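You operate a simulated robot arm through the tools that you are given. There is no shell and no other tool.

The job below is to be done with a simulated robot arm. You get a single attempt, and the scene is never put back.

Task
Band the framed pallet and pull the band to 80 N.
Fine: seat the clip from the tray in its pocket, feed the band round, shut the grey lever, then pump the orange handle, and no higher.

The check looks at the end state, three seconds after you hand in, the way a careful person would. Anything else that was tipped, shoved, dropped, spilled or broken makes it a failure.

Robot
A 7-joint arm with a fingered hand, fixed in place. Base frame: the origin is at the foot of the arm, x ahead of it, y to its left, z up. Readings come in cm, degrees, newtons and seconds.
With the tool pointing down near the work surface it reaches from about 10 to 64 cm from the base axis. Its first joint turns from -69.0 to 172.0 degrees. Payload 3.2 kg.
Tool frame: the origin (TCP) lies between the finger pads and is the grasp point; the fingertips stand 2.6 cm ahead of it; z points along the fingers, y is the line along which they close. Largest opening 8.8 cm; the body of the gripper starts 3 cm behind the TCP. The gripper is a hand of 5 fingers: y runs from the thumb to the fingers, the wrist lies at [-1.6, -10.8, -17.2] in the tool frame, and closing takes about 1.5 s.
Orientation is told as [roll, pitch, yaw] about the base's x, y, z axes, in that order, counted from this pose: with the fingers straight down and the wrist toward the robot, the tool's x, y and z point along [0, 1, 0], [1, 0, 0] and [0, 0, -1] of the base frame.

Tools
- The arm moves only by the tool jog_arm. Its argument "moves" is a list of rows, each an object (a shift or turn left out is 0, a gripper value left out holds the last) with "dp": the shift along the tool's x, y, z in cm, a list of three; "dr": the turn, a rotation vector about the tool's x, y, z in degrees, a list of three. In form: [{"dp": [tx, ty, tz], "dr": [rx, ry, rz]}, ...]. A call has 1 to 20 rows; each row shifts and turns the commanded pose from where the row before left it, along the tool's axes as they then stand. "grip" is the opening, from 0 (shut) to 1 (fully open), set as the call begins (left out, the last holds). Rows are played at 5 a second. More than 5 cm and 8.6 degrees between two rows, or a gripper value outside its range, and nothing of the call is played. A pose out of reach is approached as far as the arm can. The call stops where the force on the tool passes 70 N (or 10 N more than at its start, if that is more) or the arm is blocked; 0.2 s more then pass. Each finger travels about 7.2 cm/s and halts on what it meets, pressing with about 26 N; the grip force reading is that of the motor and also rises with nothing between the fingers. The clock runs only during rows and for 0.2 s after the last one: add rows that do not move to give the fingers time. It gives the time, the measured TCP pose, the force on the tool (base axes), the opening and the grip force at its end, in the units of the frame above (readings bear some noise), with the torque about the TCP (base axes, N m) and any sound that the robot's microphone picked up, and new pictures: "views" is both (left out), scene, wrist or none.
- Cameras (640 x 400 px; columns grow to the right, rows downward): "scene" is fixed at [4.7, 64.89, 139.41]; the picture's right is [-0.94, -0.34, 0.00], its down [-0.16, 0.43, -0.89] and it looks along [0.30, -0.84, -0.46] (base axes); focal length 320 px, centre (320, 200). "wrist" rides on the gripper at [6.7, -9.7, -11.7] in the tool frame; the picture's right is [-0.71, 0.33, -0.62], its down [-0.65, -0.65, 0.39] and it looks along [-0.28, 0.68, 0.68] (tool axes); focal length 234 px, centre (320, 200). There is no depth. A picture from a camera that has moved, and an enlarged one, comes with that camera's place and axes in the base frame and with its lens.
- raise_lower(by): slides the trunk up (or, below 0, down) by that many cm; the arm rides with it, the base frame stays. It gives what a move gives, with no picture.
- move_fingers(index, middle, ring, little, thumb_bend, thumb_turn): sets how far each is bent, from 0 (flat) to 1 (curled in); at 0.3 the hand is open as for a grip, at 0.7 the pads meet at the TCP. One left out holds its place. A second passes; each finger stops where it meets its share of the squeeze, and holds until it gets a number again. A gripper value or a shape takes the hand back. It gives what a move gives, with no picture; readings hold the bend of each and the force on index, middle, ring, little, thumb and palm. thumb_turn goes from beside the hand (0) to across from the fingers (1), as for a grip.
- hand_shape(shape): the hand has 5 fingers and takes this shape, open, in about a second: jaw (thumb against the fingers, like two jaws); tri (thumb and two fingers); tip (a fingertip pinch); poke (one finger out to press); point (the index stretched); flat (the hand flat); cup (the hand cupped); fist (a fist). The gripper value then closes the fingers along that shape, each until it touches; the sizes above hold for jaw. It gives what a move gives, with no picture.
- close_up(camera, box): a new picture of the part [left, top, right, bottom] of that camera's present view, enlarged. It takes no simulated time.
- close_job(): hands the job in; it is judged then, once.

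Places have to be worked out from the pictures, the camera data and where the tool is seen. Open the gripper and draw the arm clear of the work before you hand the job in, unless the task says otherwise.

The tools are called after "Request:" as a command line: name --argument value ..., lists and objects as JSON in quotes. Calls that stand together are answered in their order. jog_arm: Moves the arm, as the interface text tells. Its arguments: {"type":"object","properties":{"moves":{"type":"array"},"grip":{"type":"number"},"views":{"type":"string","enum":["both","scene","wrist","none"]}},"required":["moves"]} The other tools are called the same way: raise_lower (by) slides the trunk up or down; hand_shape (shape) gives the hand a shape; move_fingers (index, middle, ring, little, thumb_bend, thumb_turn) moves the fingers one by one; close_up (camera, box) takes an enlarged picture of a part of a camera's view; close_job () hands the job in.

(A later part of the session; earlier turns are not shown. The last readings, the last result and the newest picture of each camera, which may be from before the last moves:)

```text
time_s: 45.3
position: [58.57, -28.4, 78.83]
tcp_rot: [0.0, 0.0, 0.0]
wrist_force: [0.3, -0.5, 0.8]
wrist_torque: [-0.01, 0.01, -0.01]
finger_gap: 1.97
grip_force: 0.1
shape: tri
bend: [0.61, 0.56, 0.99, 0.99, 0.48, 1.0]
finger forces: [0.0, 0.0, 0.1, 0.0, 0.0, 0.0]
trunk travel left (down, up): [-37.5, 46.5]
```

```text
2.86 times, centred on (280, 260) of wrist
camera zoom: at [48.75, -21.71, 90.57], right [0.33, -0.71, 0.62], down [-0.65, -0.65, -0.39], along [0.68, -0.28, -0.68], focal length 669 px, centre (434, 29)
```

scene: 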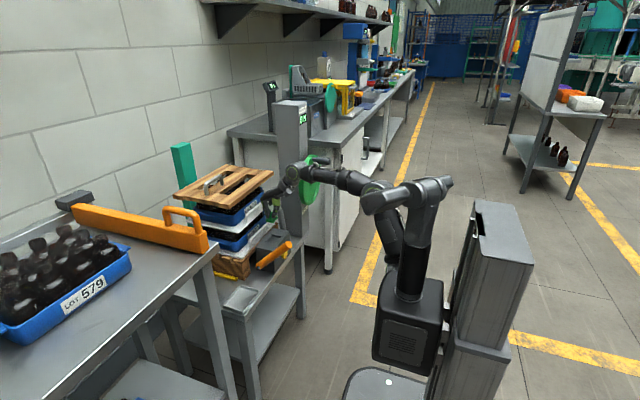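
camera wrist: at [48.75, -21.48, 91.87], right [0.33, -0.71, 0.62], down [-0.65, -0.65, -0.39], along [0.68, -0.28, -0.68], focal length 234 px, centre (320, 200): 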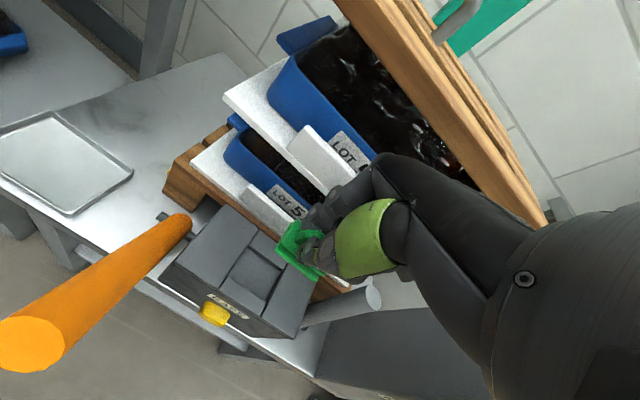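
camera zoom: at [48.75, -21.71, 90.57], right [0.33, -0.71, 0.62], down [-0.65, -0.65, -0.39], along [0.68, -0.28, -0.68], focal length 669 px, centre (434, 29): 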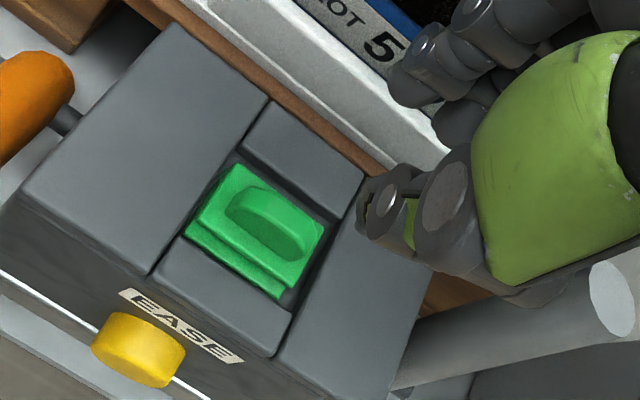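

The clip sits flat inside the pocket. Next is the feed wheel: I look at it and its label.

Request:
close_up --camera "scene" --box '[282, 140, 346, 220]'

Request:
close_up --camera "scene" --box '[300, 196, 332, 216]'

Request:
close_up --camera "wrist" --box '[320, 260, 544, 400]'

```text
5.00 times, centred on (314, 180) of scene
camera zoom: at [4.7, 64.89, 139.41], right [-0.94, -0.34, 0.0], down [-0.16, 0.43, -0.89], along [0.3, -0.84, -0.46], focal length 1601 px, centre (350, 300)
```

zoom: 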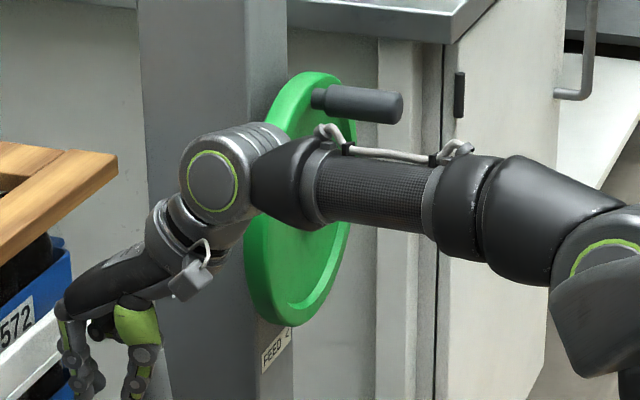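

```text
16.00 times, centred on (316, 206) of scene
camera zoom: at [4.7, 64.89, 139.41], right [-0.94, -0.34, 0.0], down [-0.16, 0.43, -0.89], along [0.3, -0.84, -0.46], focal length 5123 px, centre (384, 104)
```

zoom: 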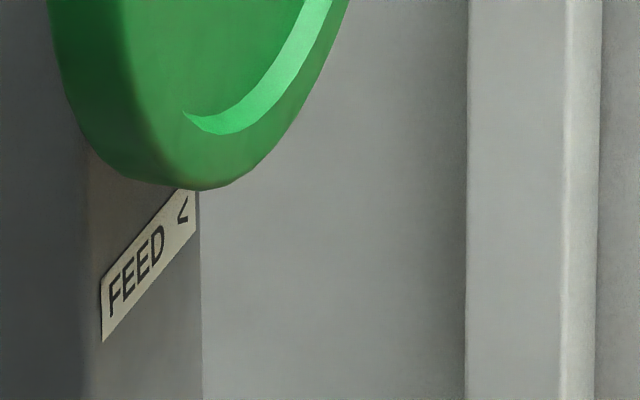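

```text
2.86 times, centred on (432, 330) of wrist
camera zoom: at [48.75, -21.71, 90.57], right [0.33, -0.71, 0.62], down [-0.65, -0.65, -0.39], along [0.68, -0.28, -0.68], focal length 669 px, centre (0, -171)
```

zoom: 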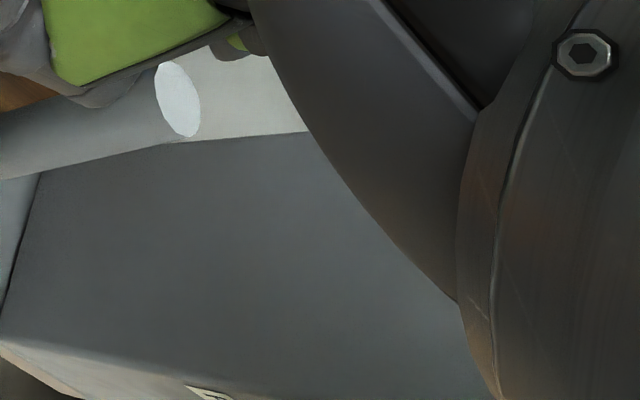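

The wheel's axis runs along x and its dark crank knob points toward the robot; the label says "FEED <". I back off, raise the trunk and tilt the hand so the camera faces the wheel.

Request:
jog_arm --moves '[{"dp": [0, -4, -2]}, {"dp": [0, -4, -2]}, {"dp": [0, -4, 0]}, {"dp": [0, -2, 0]}]' --views "none"

Request:
raise_lower --by 15

Request:
jog_arm --moves '[{"dp": [0, 0, 0], "dr": [-8, 0, 0]}, {"dp": [0, 0, 0], "dr": [-8, 0, 0]}, {"dp": [0, 0, 0], "dr": [-8, 0, 0]}, {"dp": [0, 0, 0], "dr": [-8, 0, 0]}, {"dp": [0, 0, 0], "dr": [-8, 0, 0]}, {"dp": [0, 0, 0], "dr": [-5, 0, 0]}]'

```text
time_s: 46.3
position: [44.56, -28.43, 82.99]
tcp_rot: [-0.1, -0.1, 0.0]
wrist_force: [-0.5, 1.1, 0.5]
wrist_torque: [-0.01, 0.0, -0.02]
finger_gap: 1.93
grip_force: 0.0
shape: tri
bend: [0.61, 0.56, 0.99, 0.99, 0.47, 1.0]
finger forces: [0.1, 0.0, 0.0, 0.0, 0.0, 0.0]
trunk travel left (down, up): [-37.5, 46.5]
```

```text
time_s: 48.0
position: [44.53, -28.23, 97.93]
tcp_rot: [0.1, -0.1, 0.0]
wrist_force: [-1.1, 0.2, -0.2]
wrist_torque: [-0.02, 0.03, 0.01]
finger_gap: 1.91
grip_force: 0.1
shape: tri
bend: [0.61, 0.56, 0.99, 0.99, 0.47, 1.0]
finger forces: [0.1, 0.1, 0.1, 0.1, 0.0, 0.0]
trunk travel left (down, up): [-52.5, 31.5]
```

```text
time_s: 49.5
position: [46.92, -31.43, 97.68]
tcp_rot: [0.0, -45.1, 0.0]
wrist_force: [-0.7, 0.7, 0.3]
wrist_torque: [-0.03, 0.01, -0.03]
finger_gap: 1.93
grip_force: 0.0
shape: tri
bend: [0.61, 0.56, 0.99, 0.99, 0.47, 1.0]
finger forces: [0.0, 0.0, 0.1, 0.0, 0.0, 0.0]
out of reach, approached as far as the arm can: row 1, 2, 3, 4
trunk travel left (down, up): [-52.5, 31.5]
camera wrist: at [31.58, -24.76, 99.07], right [-0.21, -0.71, 0.68], down [-0.19, -0.65, -0.74], along [0.96, -0.28, 0.0], focal length 234 px, centre (320, 200)
```

scene: 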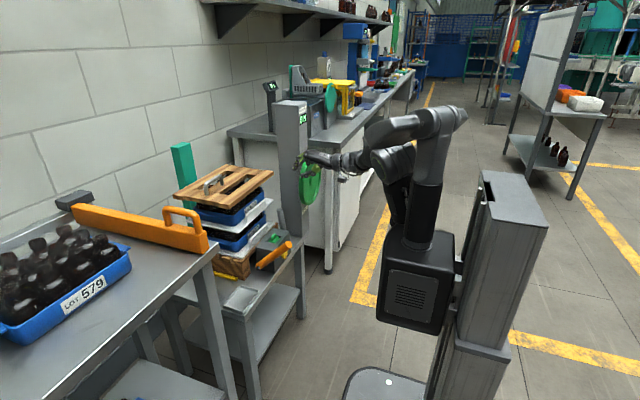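
wrist: 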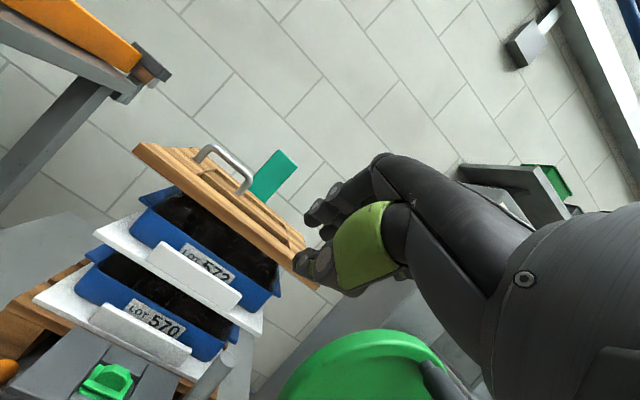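

The wheel shows at the bottom of the view. I back away in x and move toward −y to bring it into view.

Request:
jog_arm --moves '[{"dp": [0, -3.5, -3.5]}, {"dp": [0, -3.5, -3.5]}, {"dp": [-4, 0, 0]}, {"dp": [-4, 0, 0]}, {"dp": [-4, 0, 0]}]'

Request:
close_up --camera "wrist" --box '[200, 200, 460, 400]'

```text
time_s: 50.6
position: [37.76, -46.08, 96.64]
tcp_rot: [0.2, -45.1, -0.2]
wrist_force: [-0.8, 0.0, 0.7]
wrist_torque: [0.01, -0.01, 0.01]
finger_gap: 1.94
grip_force: 0.0
shape: tri
bend: [0.61, 0.56, 0.99, 0.99, 0.47, 1.0]
finger forces: [0.0, 0.0, 0.0, 0.2, 0.0, 0.1]
out of reach, approached as far as the arm can: row 1, 2
trunk travel left (down, up): [-52.5, 31.5]
camera wrist: at [22.56, -39.37, 97.98], right [-0.21, -0.71, 0.67], down [-0.19, -0.65, -0.74], along [0.96, -0.28, 0.0], focal length 234 px, centre (320, 200)
```

scene: 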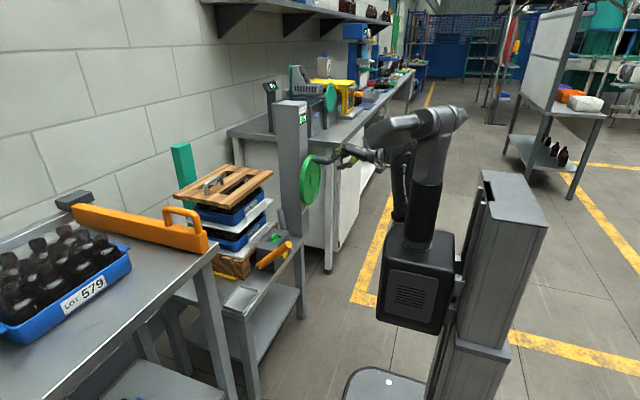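
wrist: 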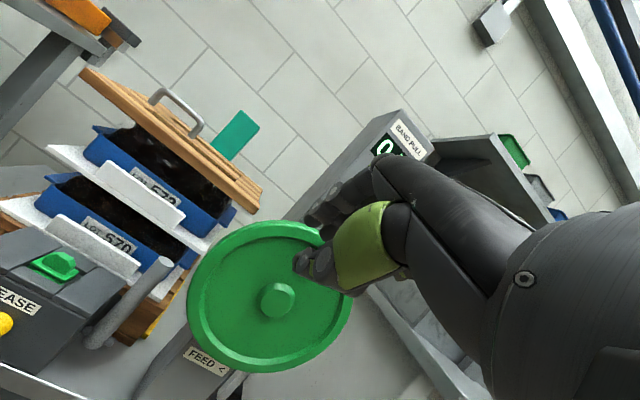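

```text
2.00 times, centred on (330, 300) of wrist
camera zoom: at [22.56, -39.37, 97.98], right [-0.21, -0.71, 0.67], down [-0.19, -0.65, -0.74], along [0.96, -0.28, 0.0], focal length 468 px, centre (300, 0)
```

zoom: 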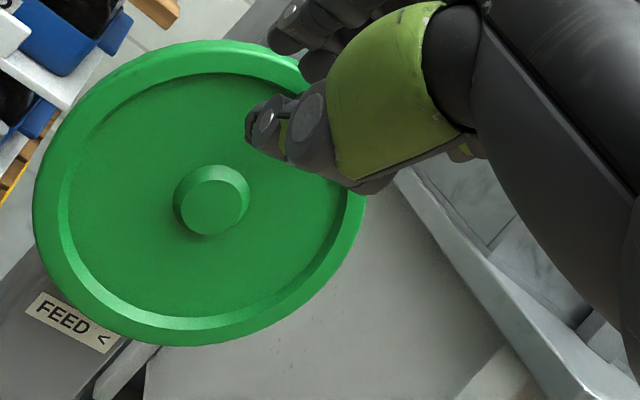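

Now the wheel is clear: hub ≈(48.9, −51.5, 85), radius ≈10, knob at the top (≈x 42–49, y −51, z 94). The label's arrow points left at the wheel's bottom, so feed is clockwise as seen from the robot (top goes toward −y). I move off and turn the hand to point horizontally.

Request:
jog_arm --moves '[{"dp": [4, 0, 0]}, {"dp": [4, 0, 0]}, {"dp": [0, 0, 0], "dr": [-8, 0, 0]}, {"dp": [0, 0, 0], "dr": [-8, 0, 0]}, {"dp": [0, 0, 0], "dr": [-8, 0, 0]}, {"dp": [0, 0, 0], "dr": [-8, 0, 0]}, {"dp": [0, 0, 0], "dr": [-8, 0, 0]}, {"dp": [0, 0, 0], "dr": [-5, 0, 0]}, {"dp": [0, 0, 0]}]'

```text
time_s: 52.6
position: [37.64, -37.81, 96.68]
tcp_rot: [170.2, -89.8, -170.1]
wrist_force: [0.5, 0.6, 0.0]
wrist_torque: [0.02, -0.02, -0.02]
finger_gap: 1.92
grip_force: 0.0
shape: tri
bend: [0.61, 0.56, 0.99, 0.99, 0.47, 1.0]
finger forces: [0.1, 0.0, 0.0, 0.0, 0.0, 0.0]
trunk travel left (down, up): [-52.5, 31.5]
camera wrist: at [25.92, -31.22, 86.89], right [-0.62, -0.71, 0.33], down [0.39, -0.65, -0.65], along [0.68, -0.28, 0.68], focal length 234 px, centre (320, 200)
```

scene: 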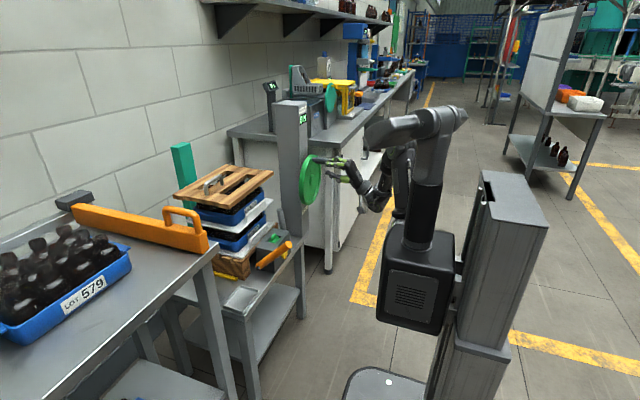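
wrist: 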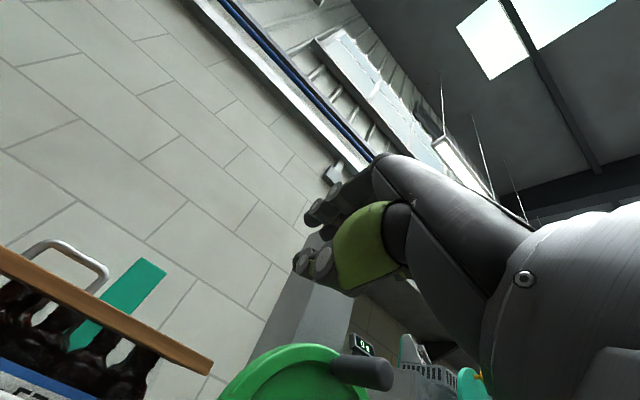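

The hand points horizontally fine. The knob runs x≈42–49 at (y −51, z 93). I yaw the hand about −40° so the far side of the circle stays reachable.

Request:
jog_arm --moves '[{"dp": [0, 0, 0], "dr": [0, -8, 0]}, {"dp": [0, 0, 0], "dr": [0, -8, 0]}, {"dp": [0, 0, 0], "dr": [0, -8, 0]}, {"dp": [0, 0, 0], "dr": [0, -8, 0]}, {"dp": [0, 0, 0], "dr": [0, -8, 0]}, {"dp": [0, 0, 0]}]'

Request:
close_up --camera "scene" --box '[282, 130, 362, 210]'

```text
time_s: 54.0
position: [32.88, -44.46, 95.72]
tcp_rot: [-89.9, -89.7, 50.9]
wrist_force: [0.1, 0.6, -0.4]
wrist_torque: [0.0, 0.01, 0.04]
finger_gap: 1.93
grip_force: 0.0
shape: tri
bend: [0.61, 0.56, 0.99, 0.99, 0.47, 1.0]
finger forces: [0.1, 0.0, 0.0, 0.0, 0.0, 0.0]
out of reach, approached as far as the arm can: row 3, 4, 5
trunk travel left (down, up): [-52.5, 31.5]
camera wrist: at [27.93, -31.96, 85.93], right [-0.93, -0.15, 0.34], down [-0.11, -0.75, -0.65], along [0.35, -0.64, 0.68], focal length 234 px, centre (320, 200)
```

scene: 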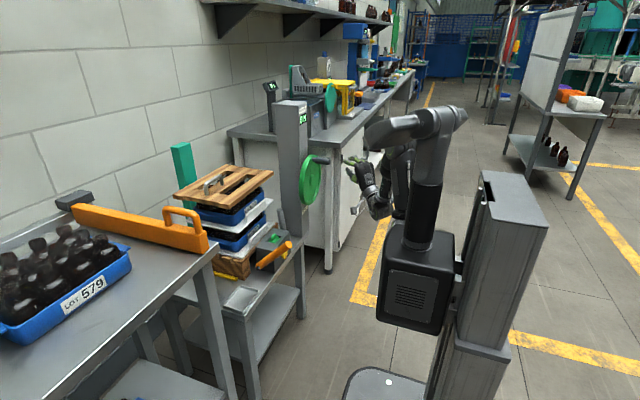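
wrist: 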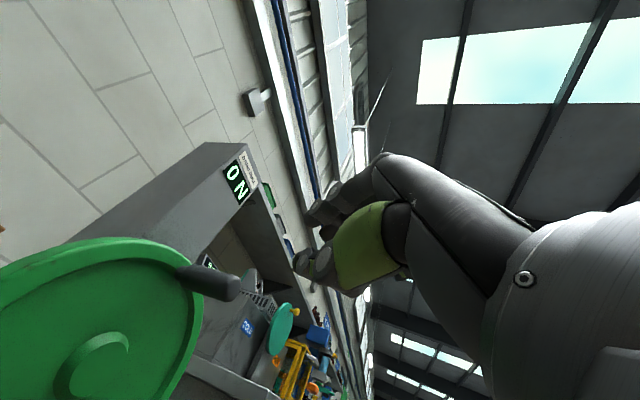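

```text
5.00 times, centred on (322, 170) of scene
camera zoom: at [4.7, 64.89, 139.41], right [-0.94, -0.34, 0.0], down [-0.16, 0.43, -0.89], along [0.3, -0.84, -0.46], focal length 1601 px, centre (310, 350)
```

zoom: 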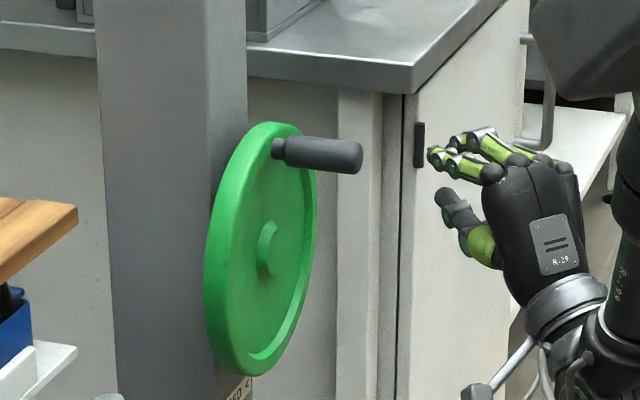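

Refined: knob axis at (y −51.6, z 93.3), x 42.8–49.4; hub ≈(49.5, −52.3, 84.5), crank radius ≈8.8. Before gripping, I test in free space (in front of the wheel) that the far-right point of the circle is reachable.

Request:
jog_arm --moves '[{"dp": [-1.95, -2.9, 2.9]}, {"dp": [-1.95, -2.9, 2.9]}, {"dp": [-1.95, -2.9, 2.9]}, {"dp": [-1.95, -2.9, 2.9]}, {"dp": [0, 0, 0]}]'

```text
time_s: 55.2
position: [36.74, -57.88, 84.02]
tcp_rot: [106.1, -90.0, -146.2]
wrist_force: [-0.9, -1.0, -0.2]
wrist_torque: [0.01, 0.02, 0.0]
finger_gap: 1.93
grip_force: 0.0
shape: tri
bend: [0.61, 0.56, 0.99, 0.99, 0.47, 1.0]
finger forces: [0.1, 0.1, 0.1, 0.1, 0.1, 0.0]
trunk travel left (down, up): [-52.5, 31.5]
camera wrist: at [32.01, -45.25, 74.23], right [-0.93, -0.14, 0.33], down [-0.12, -0.75, -0.65], along [0.34, -0.65, 0.68], focal length 234 px, centre (320, 200)
```

scene: 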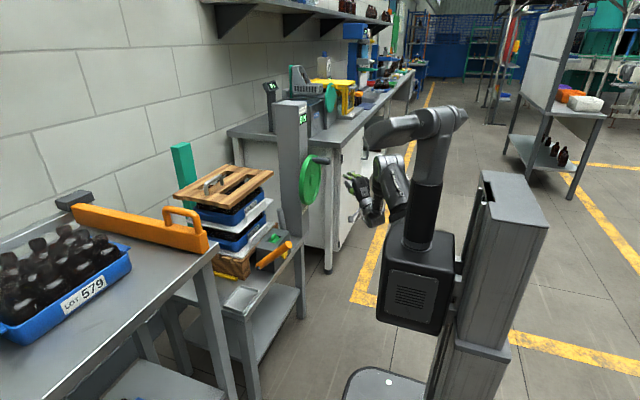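
wrist: 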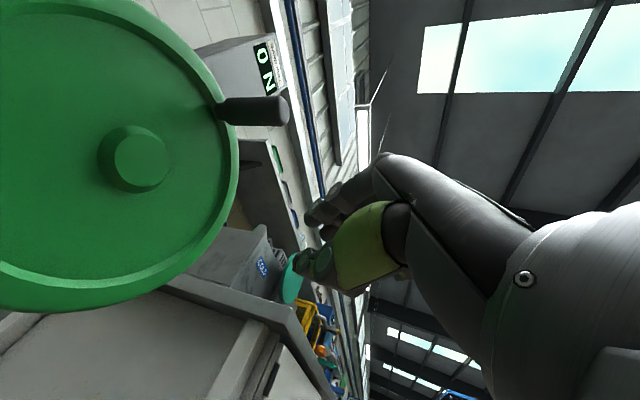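

That was reachable. I test the actual far-right grip point too (the knob is still at the top, so it's free space).

Request:
jog_arm --moves '[{"dp": [0.7, 0.2, 2.4]}, {"dp": [0.7, 0.2, 2.4]}, {"dp": [0.6, 0.1, 2.4]}, {"dp": [0, 0, 0]}]'

```text
time_s: 56.2
position: [43.71, -60.93, 84.68]
tcp_rot: [85.7, -90.0, -125.8]
wrist_force: [0.0, 0.5, -0.7]
wrist_torque: [0.0, 0.03, -0.03]
finger_gap: 1.92
grip_force: 0.1
shape: tri
bend: [0.61, 0.56, 0.99, 0.99, 0.47, 1.0]
finger forces: [0.0, 0.0, 0.0, 0.1, 0.1, 0.0]
trunk travel left (down, up): [-52.5, 31.5]
camera wrist: at [38.92, -48.32, 74.9], right [-0.93, -0.14, 0.33], down [-0.12, -0.75, -0.65], along [0.34, -0.65, 0.68], focal length 234 px, centre (320, 200)
```

scene: 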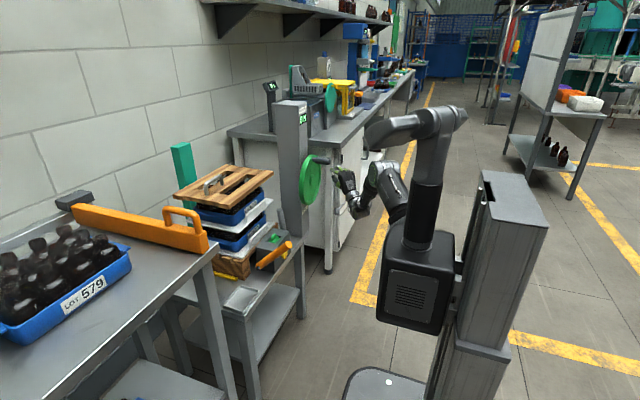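
wrist: 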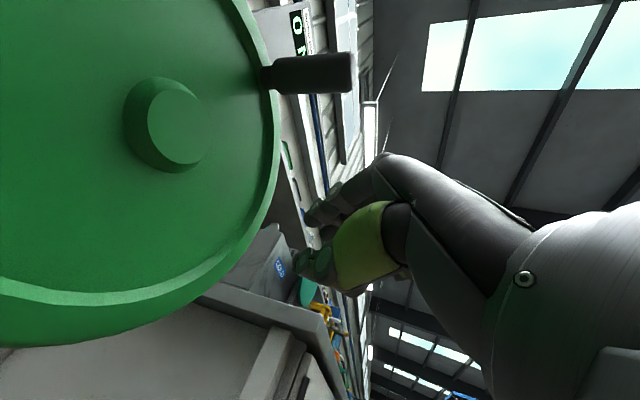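

Reachable with this orientation. I back off and move to a pre-grasp in front of the knob with the hand opened.

Request:
jog_arm --moves '[{"dp": [0, 0, -4]}, {"dp": [0, 0, -4]}, {"dp": [2.4, 3.2, -1.5]}, {"dp": [2.4, 3.2, -1.5]}, {"dp": [2.4, 3.2, -1.5]}, {"dp": [0, 0, 0]}, {"dp": [0, 0, 0]}]' --grip 0.6

Request:
close_up --camera "scene" --box '[290, 130, 370, 180]'

Request:
close_up --camera "wrist" --box '[160, 150, 400, 340]'

```text
time_s: 57.9
position: [35.85, -49.78, 94.89]
tcp_rot: [-5.5, -89.8, -34.1]
wrist_force: [0.0, -0.2, 0.8]
wrist_torque: [0.01, -0.01, 0.0]
finger_gap: 5.23
grip_force: 0.1
shape: tri
bend: [0.45, 0.39, 0.99, 0.99, 0.1, 0.99]
finger forces: [0.0, 0.0, 0.0, 0.0, 0.0, 0.0]
out of reach, approached as far as the arm can: row 3, 4, 5
trunk travel left (down, up): [-52.5, 31.5]
camera wrist: at [31.06, -37.07, 85.06], right [-0.93, -0.15, 0.33], down [-0.12, -0.75, -0.65], along [0.34, -0.65, 0.68], focal length 234 px, centre (320, 200)
```

scene: 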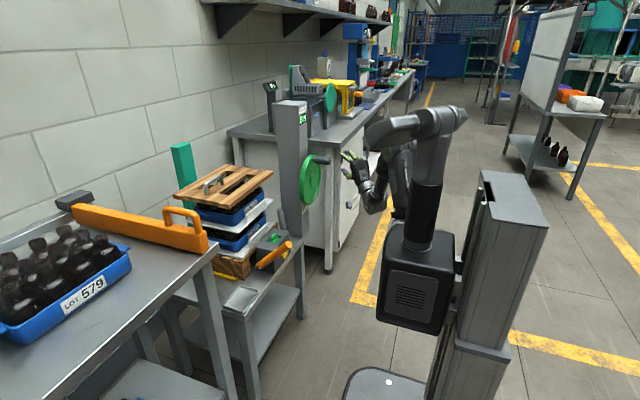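
wrist: 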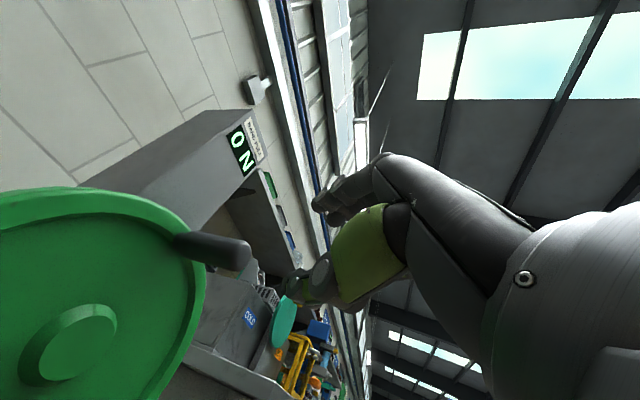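

```text
8.00 times, centred on (330, 155) of scene
camera zoom: at [4.7, 64.89, 139.41], right [-0.94, -0.34, 0.0], down [-0.16, 0.43, -0.89], along [0.3, -0.84, -0.46], focal length 2562 px, centre (240, 560)
```

zoom: 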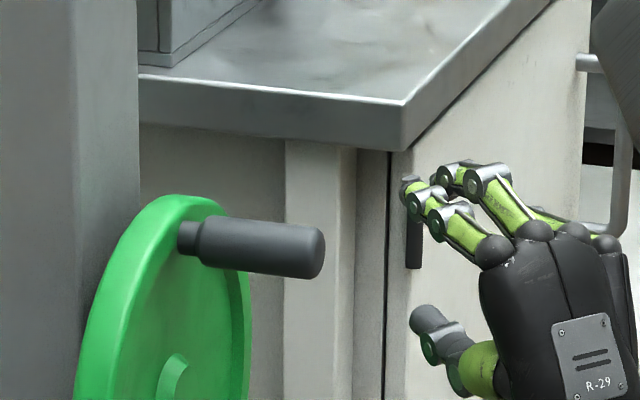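

```text
2.11 times, centred on (280, 245) of wrist
camera zoom: at [31.06, -37.07, 85.06], right [-0.93, -0.15, 0.33], down [-0.12, -0.75, -0.65], along [0.34, -0.65, 0.68], focal length 493 px, centre (404, 105)
```

zoom: 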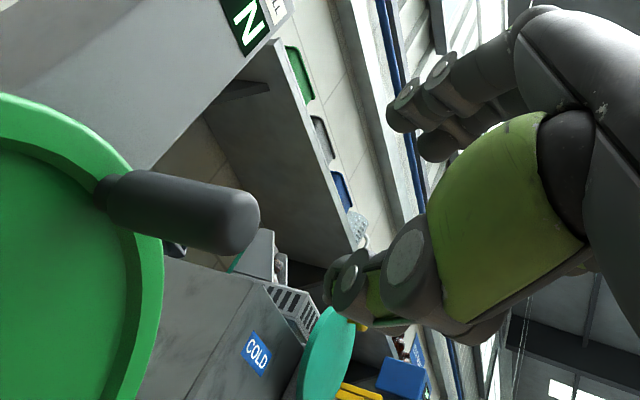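

Bias-corrected, the knob axis is about y −52, z 93.7, x 42.8–50.4, diameter ≈2.3. I open wider, drop 1.2 cm and advance so the jaws straddle the knob above and below.

Request:
jog_arm --moves '[{"dp": [0, -1.2, 0]}, {"dp": [1, 0, 2]}, {"dp": [1, 0, 2]}, {"dp": [0, 0, 0]}]' --grip 0.8 --views "none"

Request:
close_up --camera "scene" --box '[290, 130, 370, 180]'

Request:
close_up --camera "wrist" --box '[160, 150, 400, 340]'

```text
time_s: 58.9
position: [38.01, -52.46, 93.93]
tcp_rot: [5.3, -90.0, -44.9]
wrist_force: [1.0, -0.4, 0.3]
wrist_torque: [0.01, 0.03, -0.03]
finger_gap: 7.02
grip_force: 0.0
shape: tri
bend: [0.38, 0.33, 0.99, 0.99, 0.08, 0.98]
finger forces: [0.0, 0.0, 0.0, 0.0, 0.1, 0.0]
out of reach, approached as far as the arm can: row 2, 3
trunk travel left (down, up): [-52.5, 31.5]
```

```text
8.00 times, centred on (330, 155) of scene
camera zoom: at [4.7, 64.89, 139.41], right [-0.94, -0.34, 0.0], down [-0.16, 0.43, -0.89], along [0.3, -0.84, -0.46], focal length 2562 px, centre (240, 560)
```

zoom: 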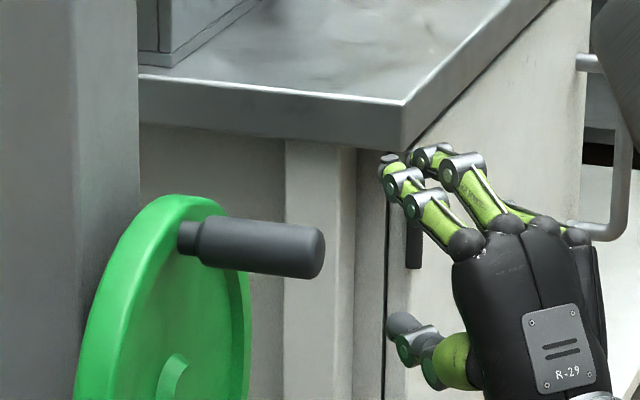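

```text
2.11 times, centred on (280, 245) of wrist
camera zoom: at [33.14, -39.92, 84.19], right [-0.93, -0.15, 0.33], down [-0.12, -0.75, -0.65], along [0.35, -0.65, 0.68], focal length 493 px, centre (404, 105)
```

zoom: 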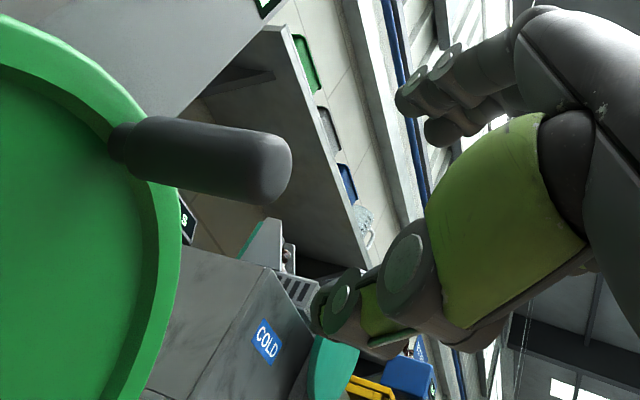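

The arm is hitting a limit with this yaw near the top of the circle. I yaw back about 20° and re-aim.

Request:
jog_arm --moves '[{"dp": [0, 0, 0], "dr": [0, 8, 0]}, {"dp": [0, 0, 0], "dr": [0, 8, 0]}, {"dp": [0, 0, 0], "dr": [0, 4, 0]}, {"dp": [0, 0, 0]}]'

```text
time_s: 59.9
position: [37.99, -52.52, 94.0]
tcp_rot: [49.9, -90.0, -69.9]
wrist_force: [0.0, 0.3, -0.2]
wrist_torque: [0.03, -0.03, -0.01]
finger_gap: 7.0
grip_force: 0.2
shape: tri
bend: [0.38, 0.33, 0.99, 0.99, 0.08, 0.98]
finger forces: [0.0, 0.0, 0.1, 0.1, 0.0, 0.0]
trunk travel left (down, up): [-52.5, 31.5]
camera wrist: at [29.15, -42.28, 84.2], right [-0.83, -0.45, 0.33], down [0.14, -0.74, -0.65], along [0.54, -0.49, 0.68], focal length 234 px, centre (320, 200)
```

scene: 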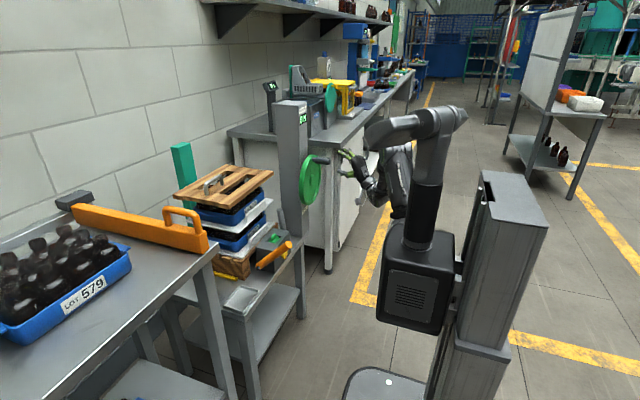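
wrist: 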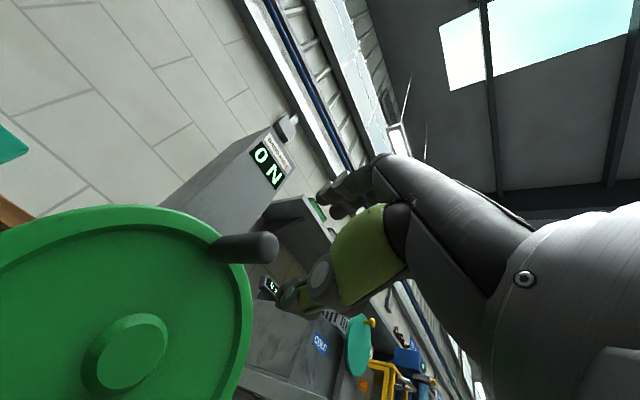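

Now there is no reach complaint. I advance so that the knob's outer part lies between thumb and fingers.

Request:
jog_arm --moves '[{"dp": [1, -0.1, 2]}, {"dp": [1, -0.1, 2.2]}, {"dp": [0.8, -0.1, 2.2]}, {"dp": [0, 0, 0]}]' --views "wrist"

Request:
close_up --camera "scene" --box '[290, 130, 370, 180]'

Request:
close_up --camera "wrist" --box '[200, 150, 400, 310]'

```text
time_s: 60.9
position: [44.84, -51.94, 93.74]
tcp_rot: [58.7, -89.9, -78.7]
wrist_force: [0.1, 0.1, 0.3]
wrist_torque: [-0.02, 0.02, 0.04]
finger_gap: 6.97
grip_force: 0.3
shape: tri
bend: [0.38, 0.33, 0.99, 0.99, 0.08, 0.98]
finger forces: [0.0, 0.0, 0.0, 0.0, 0.1, 0.1]
trunk travel left (down, up): [-52.5, 31.5]
camera wrist: at [36.08, -41.81, 83.94], right [-0.83, -0.45, 0.33], down [0.14, -0.74, -0.65], along [0.54, -0.49, 0.68], focal length 234 px, centre (320, 200)
```

wrist: 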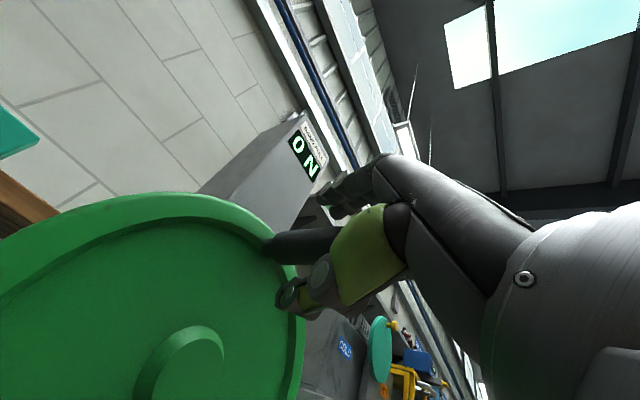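

```text
8.00 times, centred on (330, 155) of scene
camera zoom: at [4.7, 64.89, 139.41], right [-0.94, -0.34, 0.0], down [-0.16, 0.43, -0.89], along [0.3, -0.84, -0.46], focal length 2562 px, centre (240, 560)
```

zoom: 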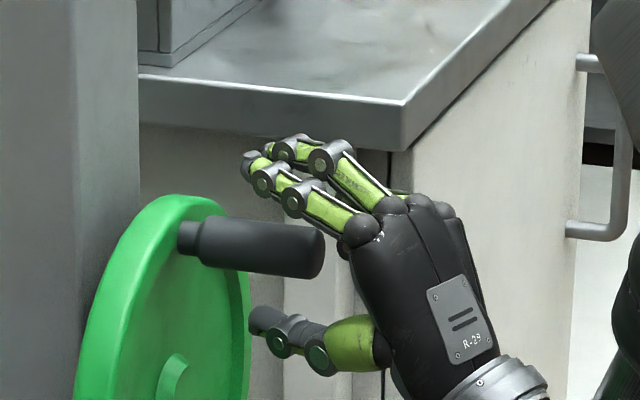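

```text
2.50 times, centred on (300, 230) of wrist
camera zoom: at [36.08, -41.81, 83.94], right [-0.83, -0.45, 0.33], down [0.14, -0.74, -0.65], along [0.54, -0.49, 0.68], focal length 585 px, centre (370, 125)
```

zoom: 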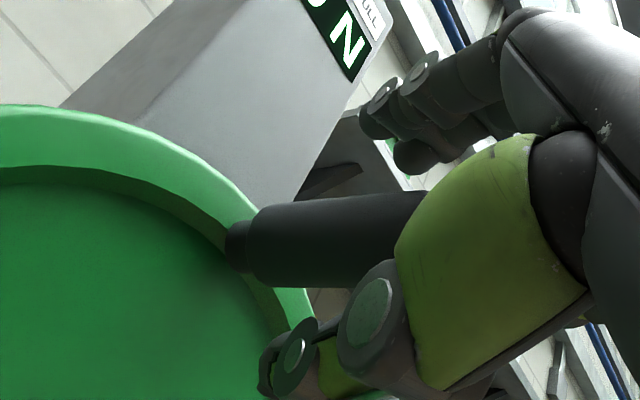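

The knob lies right between fingers and thumb. I close the hand on it.

Request:
jog_arm --moves '[{"dp": [0, 0, 0]}, {"dp": [0, 0, 0]}, {"dp": [0, 0, 0]}, {"dp": [0, 0, 0]}, {"dp": [0, 0, 0]}, {"dp": [0, 0, 0]}]' --grip 0 --views "none"

Request:
close_up --camera "scene" --box '[290, 130, 370, 180]'

Request:
close_up --camera "wrist" --box '[200, 150, 400, 310]'

```text
time_s: 62.2
position: [44.8, -51.93, 93.71]
tcp_rot: [34.4, -90.0, -54.4]
wrist_force: [1.0, 0.4, 0.2]
wrist_torque: [-0.01, 0.01, 0.02]
finger_gap: 1.79
grip_force: 25.5
shape: tri
bend: [0.67, 0.62, 1.0, 1.0, 0.43, 1.0]
finger forces: [10.7, 12.0, 0.0, 0.1, 23.5, 0.0]
trunk travel left (down, up): [-52.5, 31.5]
```

```text
8.00 times, centred on (330, 155) of scene
camera zoom: at [4.7, 64.89, 139.41], right [-0.94, -0.34, 0.0], down [-0.16, 0.43, -0.89], along [0.3, -0.84, -0.46], focal length 2562 px, centre (240, 560)
```

zoom: 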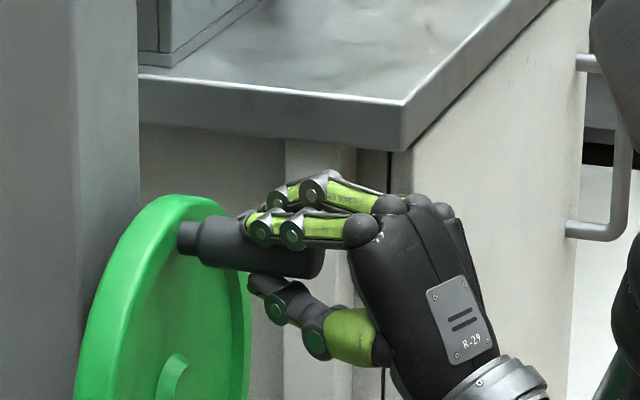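

```text
2.50 times, centred on (300, 230) of wrist
camera zoom: at [36.1, -41.82, 83.92], right [-0.83, -0.45, 0.33], down [0.14, -0.74, -0.65], along [0.54, -0.49, 0.68], focal length 585 px, centre (370, 125)
```

zoom: 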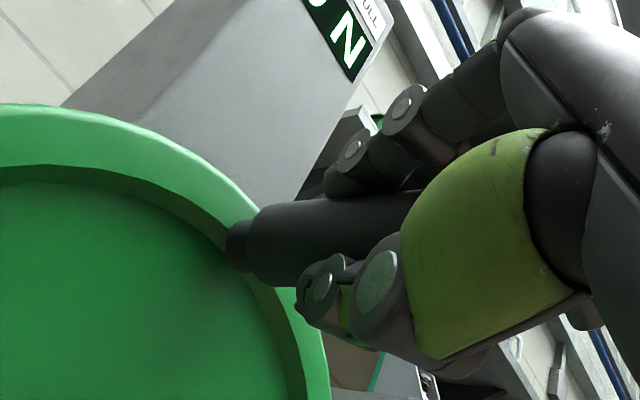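

Balanced grip on the knob. I try the first 20° clockwise (top toward −y) and read the forces.

Request:
jog_arm --moves '[{"dp": [-0.76, -0.03, 0.28]}, {"dp": [-0.76, -0.11, 0.28]}, {"dp": [-0.74, -0.18, 0.27]}, {"dp": [-0.73, -0.24, 0.27]}, {"dp": [0, 0, 0]}]' --views "none"

Request:
close_up --camera "scene" --box '[270, 130, 366, 220]'

```text
time_s: 63.5
position: [44.89, -55.23, 93.41]
tcp_rot: [178.8, -89.8, 161.3]
wrist_force: [-0.5, -2.8, 5.8]
wrist_torque: [0.11, 0.01, 0.01]
finger_gap: 1.36
grip_force: 26.0
shape: tri
bend: [0.71, 0.74, 1.0, 1.0, 0.97, 1.0]
finger forces: [5.8, 0.0, 0.0, 0.1, 0.0, 0.1]
trunk travel left (down, up): [-52.5, 31.5]
```

```text
4.44 times, centred on (318, 175) of scene
camera zoom: at [4.7, 64.89, 139.41], right [-0.94, -0.34, 0.0], down [-0.16, 0.43, -0.89], along [0.3, -0.84, -0.46], focal length 1423 px, centre (329, 311)
```

zoom: 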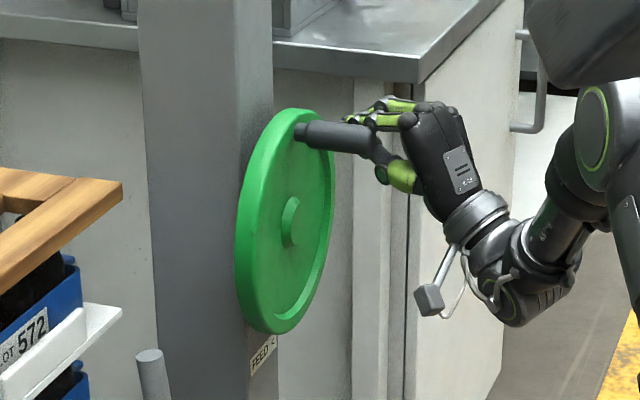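

The knob slipped out: the wheel resists more than pinch friction, and it didn't turn. Pushing with positive contact is better: I back off, keep the hand closed as a solid "beak", and go to the knob's +y side to push it clockwise.

Request:
jog_arm --moves '[{"dp": [0, 0, -3]}, {"dp": [0, 0, -3.5]}, {"dp": [3, 0, 0]}, {"dp": [3, 0, 0]}, {"dp": [0, 0, 0]}]'

Request:
close_up --camera "scene" --box '[280, 130, 376, 190]'

```text
time_s: 64.7
position: [40.8, -47.34, 93.05]
tcp_rot: [96.2, -90.1, -116.2]
wrist_force: [0.7, 0.2, 0.8]
wrist_torque: [0.0, 0.0, 0.0]
finger_gap: 1.31
grip_force: 26.0
shape: tri
bend: [0.71, 0.74, 1.0, 1.0, 0.97, 1.0]
finger forces: [0.1, 0.0, 0.0, 0.0, 0.1, 0.0]
trunk travel left (down, up): [-52.5, 31.5]
camera wrist: at [32.12, -37.06, 83.37], right [-0.83, -0.45, 0.33], down [0.14, -0.74, -0.65], along [0.54, -0.49, 0.68], focal length 234 px, centre (320, 200)
```

scene: 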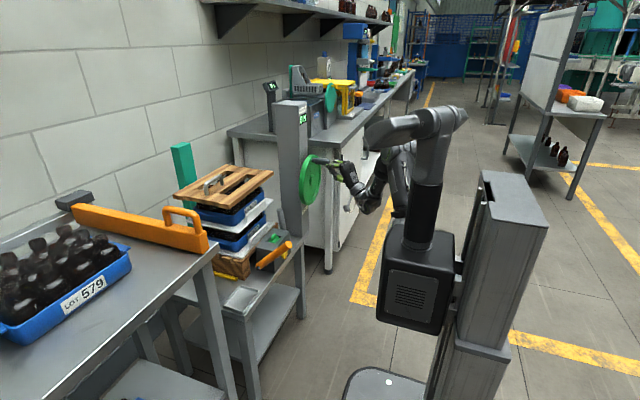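
wrist: 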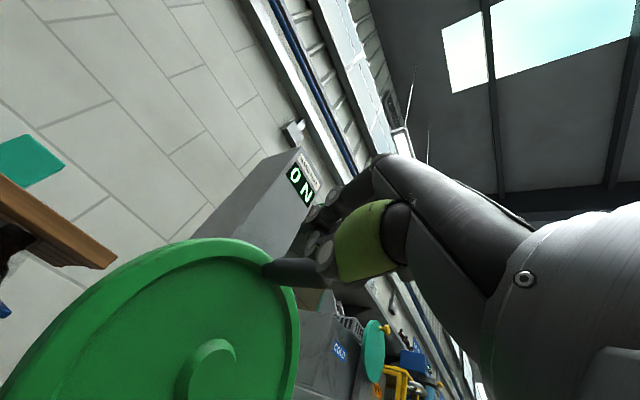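

```text
6.67 times, centred on (328, 160) of scene
camera zoom: at [4.7, 64.89, 139.41], right [-0.94, -0.34, 0.0], down [-0.16, 0.43, -0.89], along [0.3, -0.84, -0.46], focal length 2135 px, centre (267, 467)
```

zoom: 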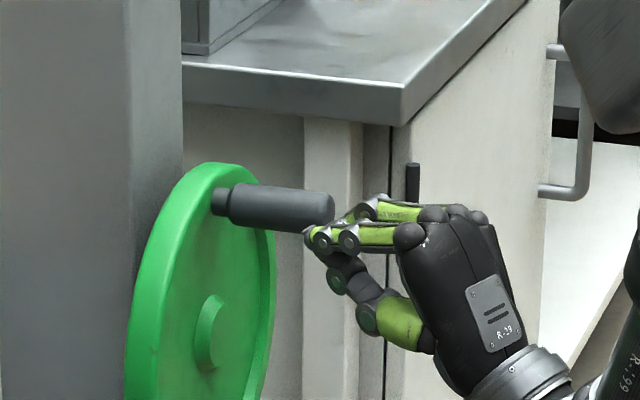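

The beak is on the +y side of the knob. I go forward alongside it and then push toward −y.

Request:
jog_arm --moves '[{"dp": [0.3, 0.2, 2]}, {"dp": [0.3, 0.2, 2]}, {"dp": [0, 0, 0]}]' --views "none"

Request:
close_up --camera "scene" --box '[280, 130, 376, 190]'

Request:
close_up --camera "wrist" --box '[200, 150, 400, 310]'

```text
time_s: 65.5
position: [44.83, -48.13, 93.46]
tcp_rot: [57.6, -89.9, -77.6]
wrist_force: [0.6, -0.7, -0.8]
wrist_torque: [-0.01, 0.02, -0.01]
finger_gap: 1.32
grip_force: 26.3
shape: tri
bend: [0.71, 0.74, 1.0, 1.0, 0.97, 1.0]
finger forces: [0.0, 0.1, 0.1, 0.0, 0.0, 0.0]
trunk travel left (down, up): [-52.5, 31.5]
```

```text
6.67 times, centred on (328, 160) of scene
camera zoom: at [4.7, 64.89, 139.41], right [-0.94, -0.34, 0.0], down [-0.16, 0.43, -0.89], along [0.3, -0.84, -0.46], focal length 2135 px, centre (267, 467)
```

zoom: 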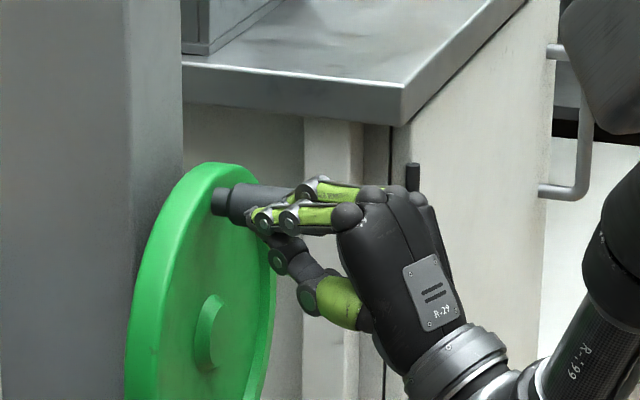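

```text
2.50 times, centred on (300, 230) of wrist
camera zoom: at [36.09, -37.92, 83.74], right [-0.83, -0.45, 0.33], down [0.14, -0.74, -0.65], along [0.54, -0.49, 0.68], focal length 585 px, centre (370, 125)
```

zoom: 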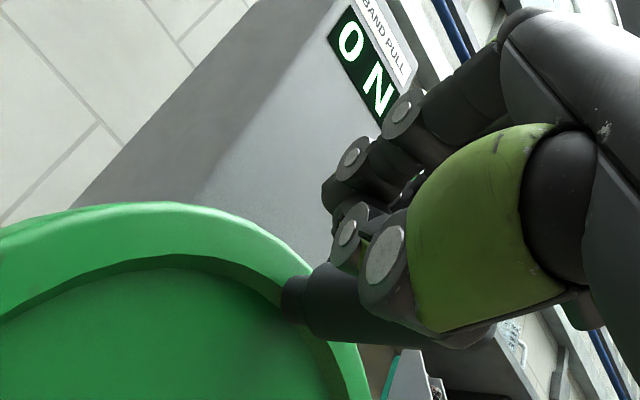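

The fingers are beside the knob on its +y side. I push toward −y in small steps.

Request:
jog_arm --moves '[{"dp": [-0.75, 0, 0.27]}, {"dp": [-0.75, 0, 0.27]}, {"dp": [-0.75, 0, 0.27]}, {"dp": [0, 0, 0]}]' --views "none"

Request:
close_up --camera "scene" --box '[280, 130, 376, 190]'

```text
time_s: 66.5
position: [45.11, -49.42, 94.01]
tcp_rot: [-101.7, -89.4, 82.6]
wrist_force: [4.7, 40.5, -0.6]
wrist_torque: [0.3, -0.03, 0.55]
finger_gap: 1.32
grip_force: 25.9
shape: tri
bend: [0.71, 0.75, 1.0, 1.0, 0.97, 1.0]
finger forces: [0.0, 43.4, 0.0, 0.0, 0.0, 0.1]
trunk travel left (down, up): [-52.5, 31.5]
```

```text
6.67 times, centred on (328, 160) of scene
camera zoom: at [4.7, 64.89, 139.41], right [-0.94, -0.34, 0.0], down [-0.16, 0.43, -0.89], along [0.3, -0.84, -0.46], focal length 2135 px, centre (267, 467)
```

zoom: 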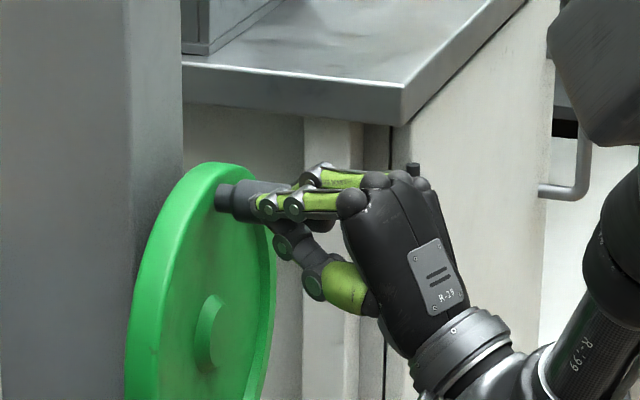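

40 N of push moved the wheel almost nothing: it acts like a stop in that direction. I back off and try the opposite direction gently from the knob's other side.

Request:
jog_arm --moves '[{"dp": [1.2, 0, 0]}, {"dp": [0, 0, -3]}, {"dp": [0, 0, -3]}, {"dp": [-3, 0, 0]}, {"dp": [-3, 0, 0]}, {"dp": [-2.5, 0, 0]}, {"dp": [0, 0, 3]}, {"dp": [0, 0, 2.5]}, {"dp": [0, 0, 0]}]' --views "none"

Request:
close_up --camera "scene" --box '[280, 130, 376, 190]'

Request:
close_up --camera "wrist" --box '[200, 150, 400, 310]'

```text
time_s: 68.5
position: [41.75, -57.33, 93.58]
tcp_rot: [79.8, -90.0, -99.8]
wrist_force: [0.2, 0.0, -0.2]
wrist_torque: [-0.04, 0.02, 0.02]
finger_gap: 1.32
grip_force: 26.0
shape: tri
bend: [0.71, 0.74, 1.0, 1.0, 0.97, 1.0]
finger forces: [0.0, 0.0, 0.0, 0.0, 0.0, 0.0]
trunk travel left (down, up): [-52.5, 31.5]
```

```text
6.67 times, centred on (328, 160) of scene
camera zoom: at [4.7, 64.89, 139.41], right [-0.94, -0.34, 0.0], down [-0.16, 0.43, -0.89], along [0.3, -0.84, -0.46], focal length 2135 px, centre (267, 467)
```

zoom: 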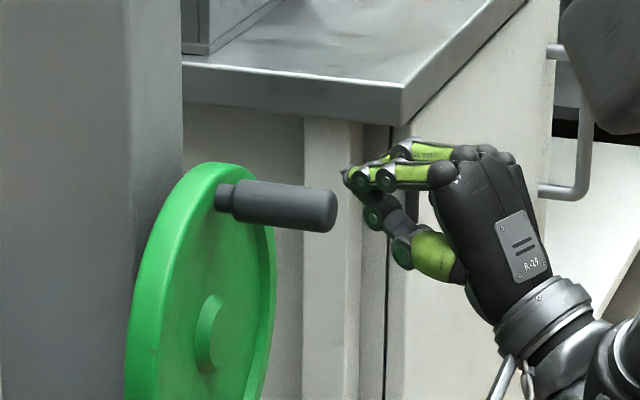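

```text
2.50 times, centred on (300, 230) of wrist
camera zoom: at [33.0, -47.03, 83.69], right [-0.83, -0.45, 0.33], down [0.14, -0.74, -0.65], along [0.54, -0.49, 0.68], focal length 585 px, centre (370, 125)
```

zoom: 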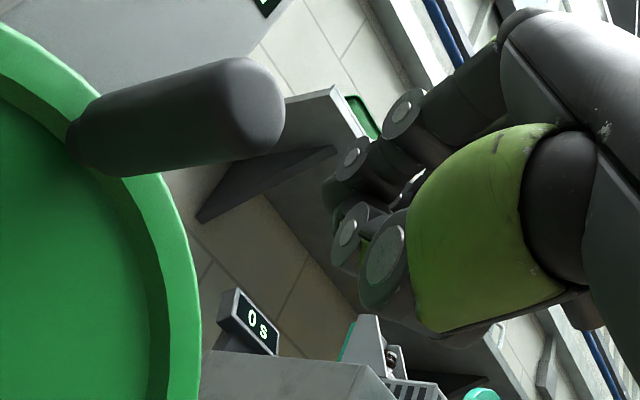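

The knob did shift about 3° toward −y and stayed, so that may be stiff friction rather than a stop. I test the reverse side gently to compare the resistance.

Request:
jog_arm --moves '[{"dp": [-0.2, 0, 2]}, {"dp": [0, 0, 1.3]}, {"dp": [0.6, 0, -0.2]}, {"dp": [0.6, 0, -0.2]}, {"dp": [0, 0, 0]}]' --views "none"

Request:
close_up --camera "scene" --box '[280, 130, 376, 190]'

Request:
close_up --camera "wrist" --box '[200, 150, 400, 310]'

```text
time_s: 69.7
position: [44.84, -57.35, 93.55]
tcp_rot: [137.2, -90.0, -157.2]
wrist_force: [0.2, 0.6, -0.4]
wrist_torque: [0.02, 0.01, -0.02]
finger_gap: 1.27
grip_force: 25.5
shape: tri
bend: [0.71, 0.74, 1.0, 1.0, 0.97, 1.0]
finger forces: [0.0, 0.1, 0.0, 0.0, 0.0, 0.1]
trunk travel left (down, up): [-52.5, 31.5]
```

```text
6.67 times, centred on (328, 160) of scene
camera zoom: at [4.7, 64.89, 139.41], right [-0.94, -0.34, 0.0], down [-0.16, 0.43, -0.89], along [0.3, -0.84, -0.46], focal length 2135 px, centre (267, 467)
```

zoom: 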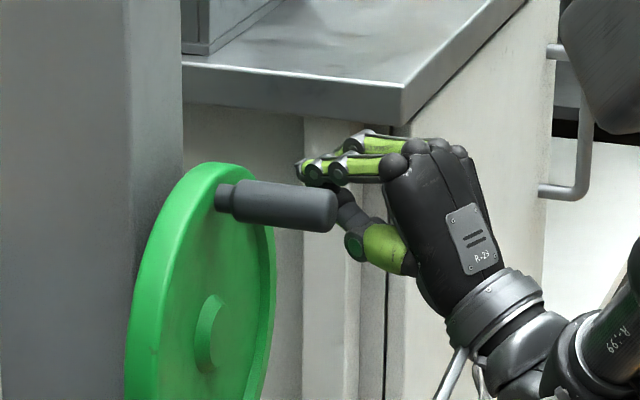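

```text
2.50 times, centred on (300, 230) of wrist
camera zoom: at [36.14, -47.14, 83.74], right [-0.83, -0.45, 0.33], down [0.14, -0.74, -0.65], along [0.54, -0.49, 0.68], focal length 585 px, centre (370, 125)
```

zoom: 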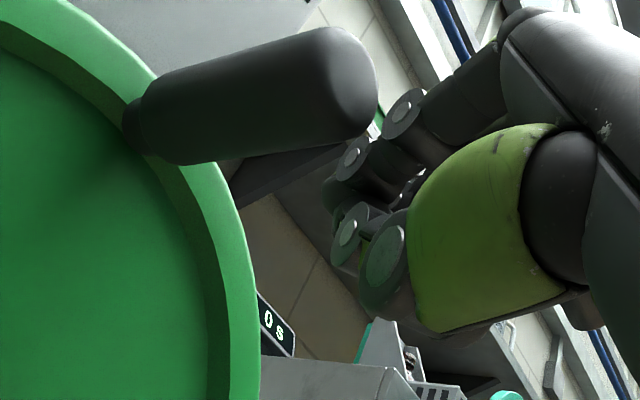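

The hand is now on the −y side. I push toward +y in small steps.

Request:
jog_arm --moves '[{"dp": [0.6, 0, -0.2]}, {"dp": [0.6, 0, -0.2]}, {"dp": [0.6, 0, -0.2]}, {"dp": [0.5, 0, -0.18]}, {"dp": [0.5, 0, -0.18]}, {"dp": [0, 0, 0]}]' --views "none"

Request:
close_up --camera "scene" --box '[280, 130, 376, 190]'

```text
time_s: 71.0
position: [44.93, -54.4, 93.47]
tcp_rot: [120.0, -89.9, -140.0]
wrist_force: [0.6, -1.6, 1.6]
wrist_torque: [0.05, 0.01, 0.02]
finger_gap: 1.28
grip_force: 25.9
shape: tri
bend: [0.71, 0.74, 1.0, 1.0, 0.97, 1.0]
finger forces: [2.5, 0.0, 0.1, 0.0, 0.1, 0.0]
trunk travel left (down, up): [-52.5, 31.5]
```

```text
6.67 times, centred on (328, 160) of scene
camera zoom: at [4.7, 64.89, 139.41], right [-0.94, -0.34, 0.0], down [-0.16, 0.43, -0.89], along [0.3, -0.84, -0.46], focal length 2135 px, centre (267, 467)
```

zoom: 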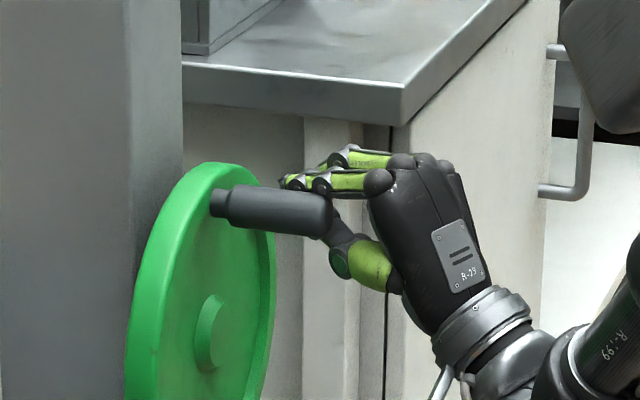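

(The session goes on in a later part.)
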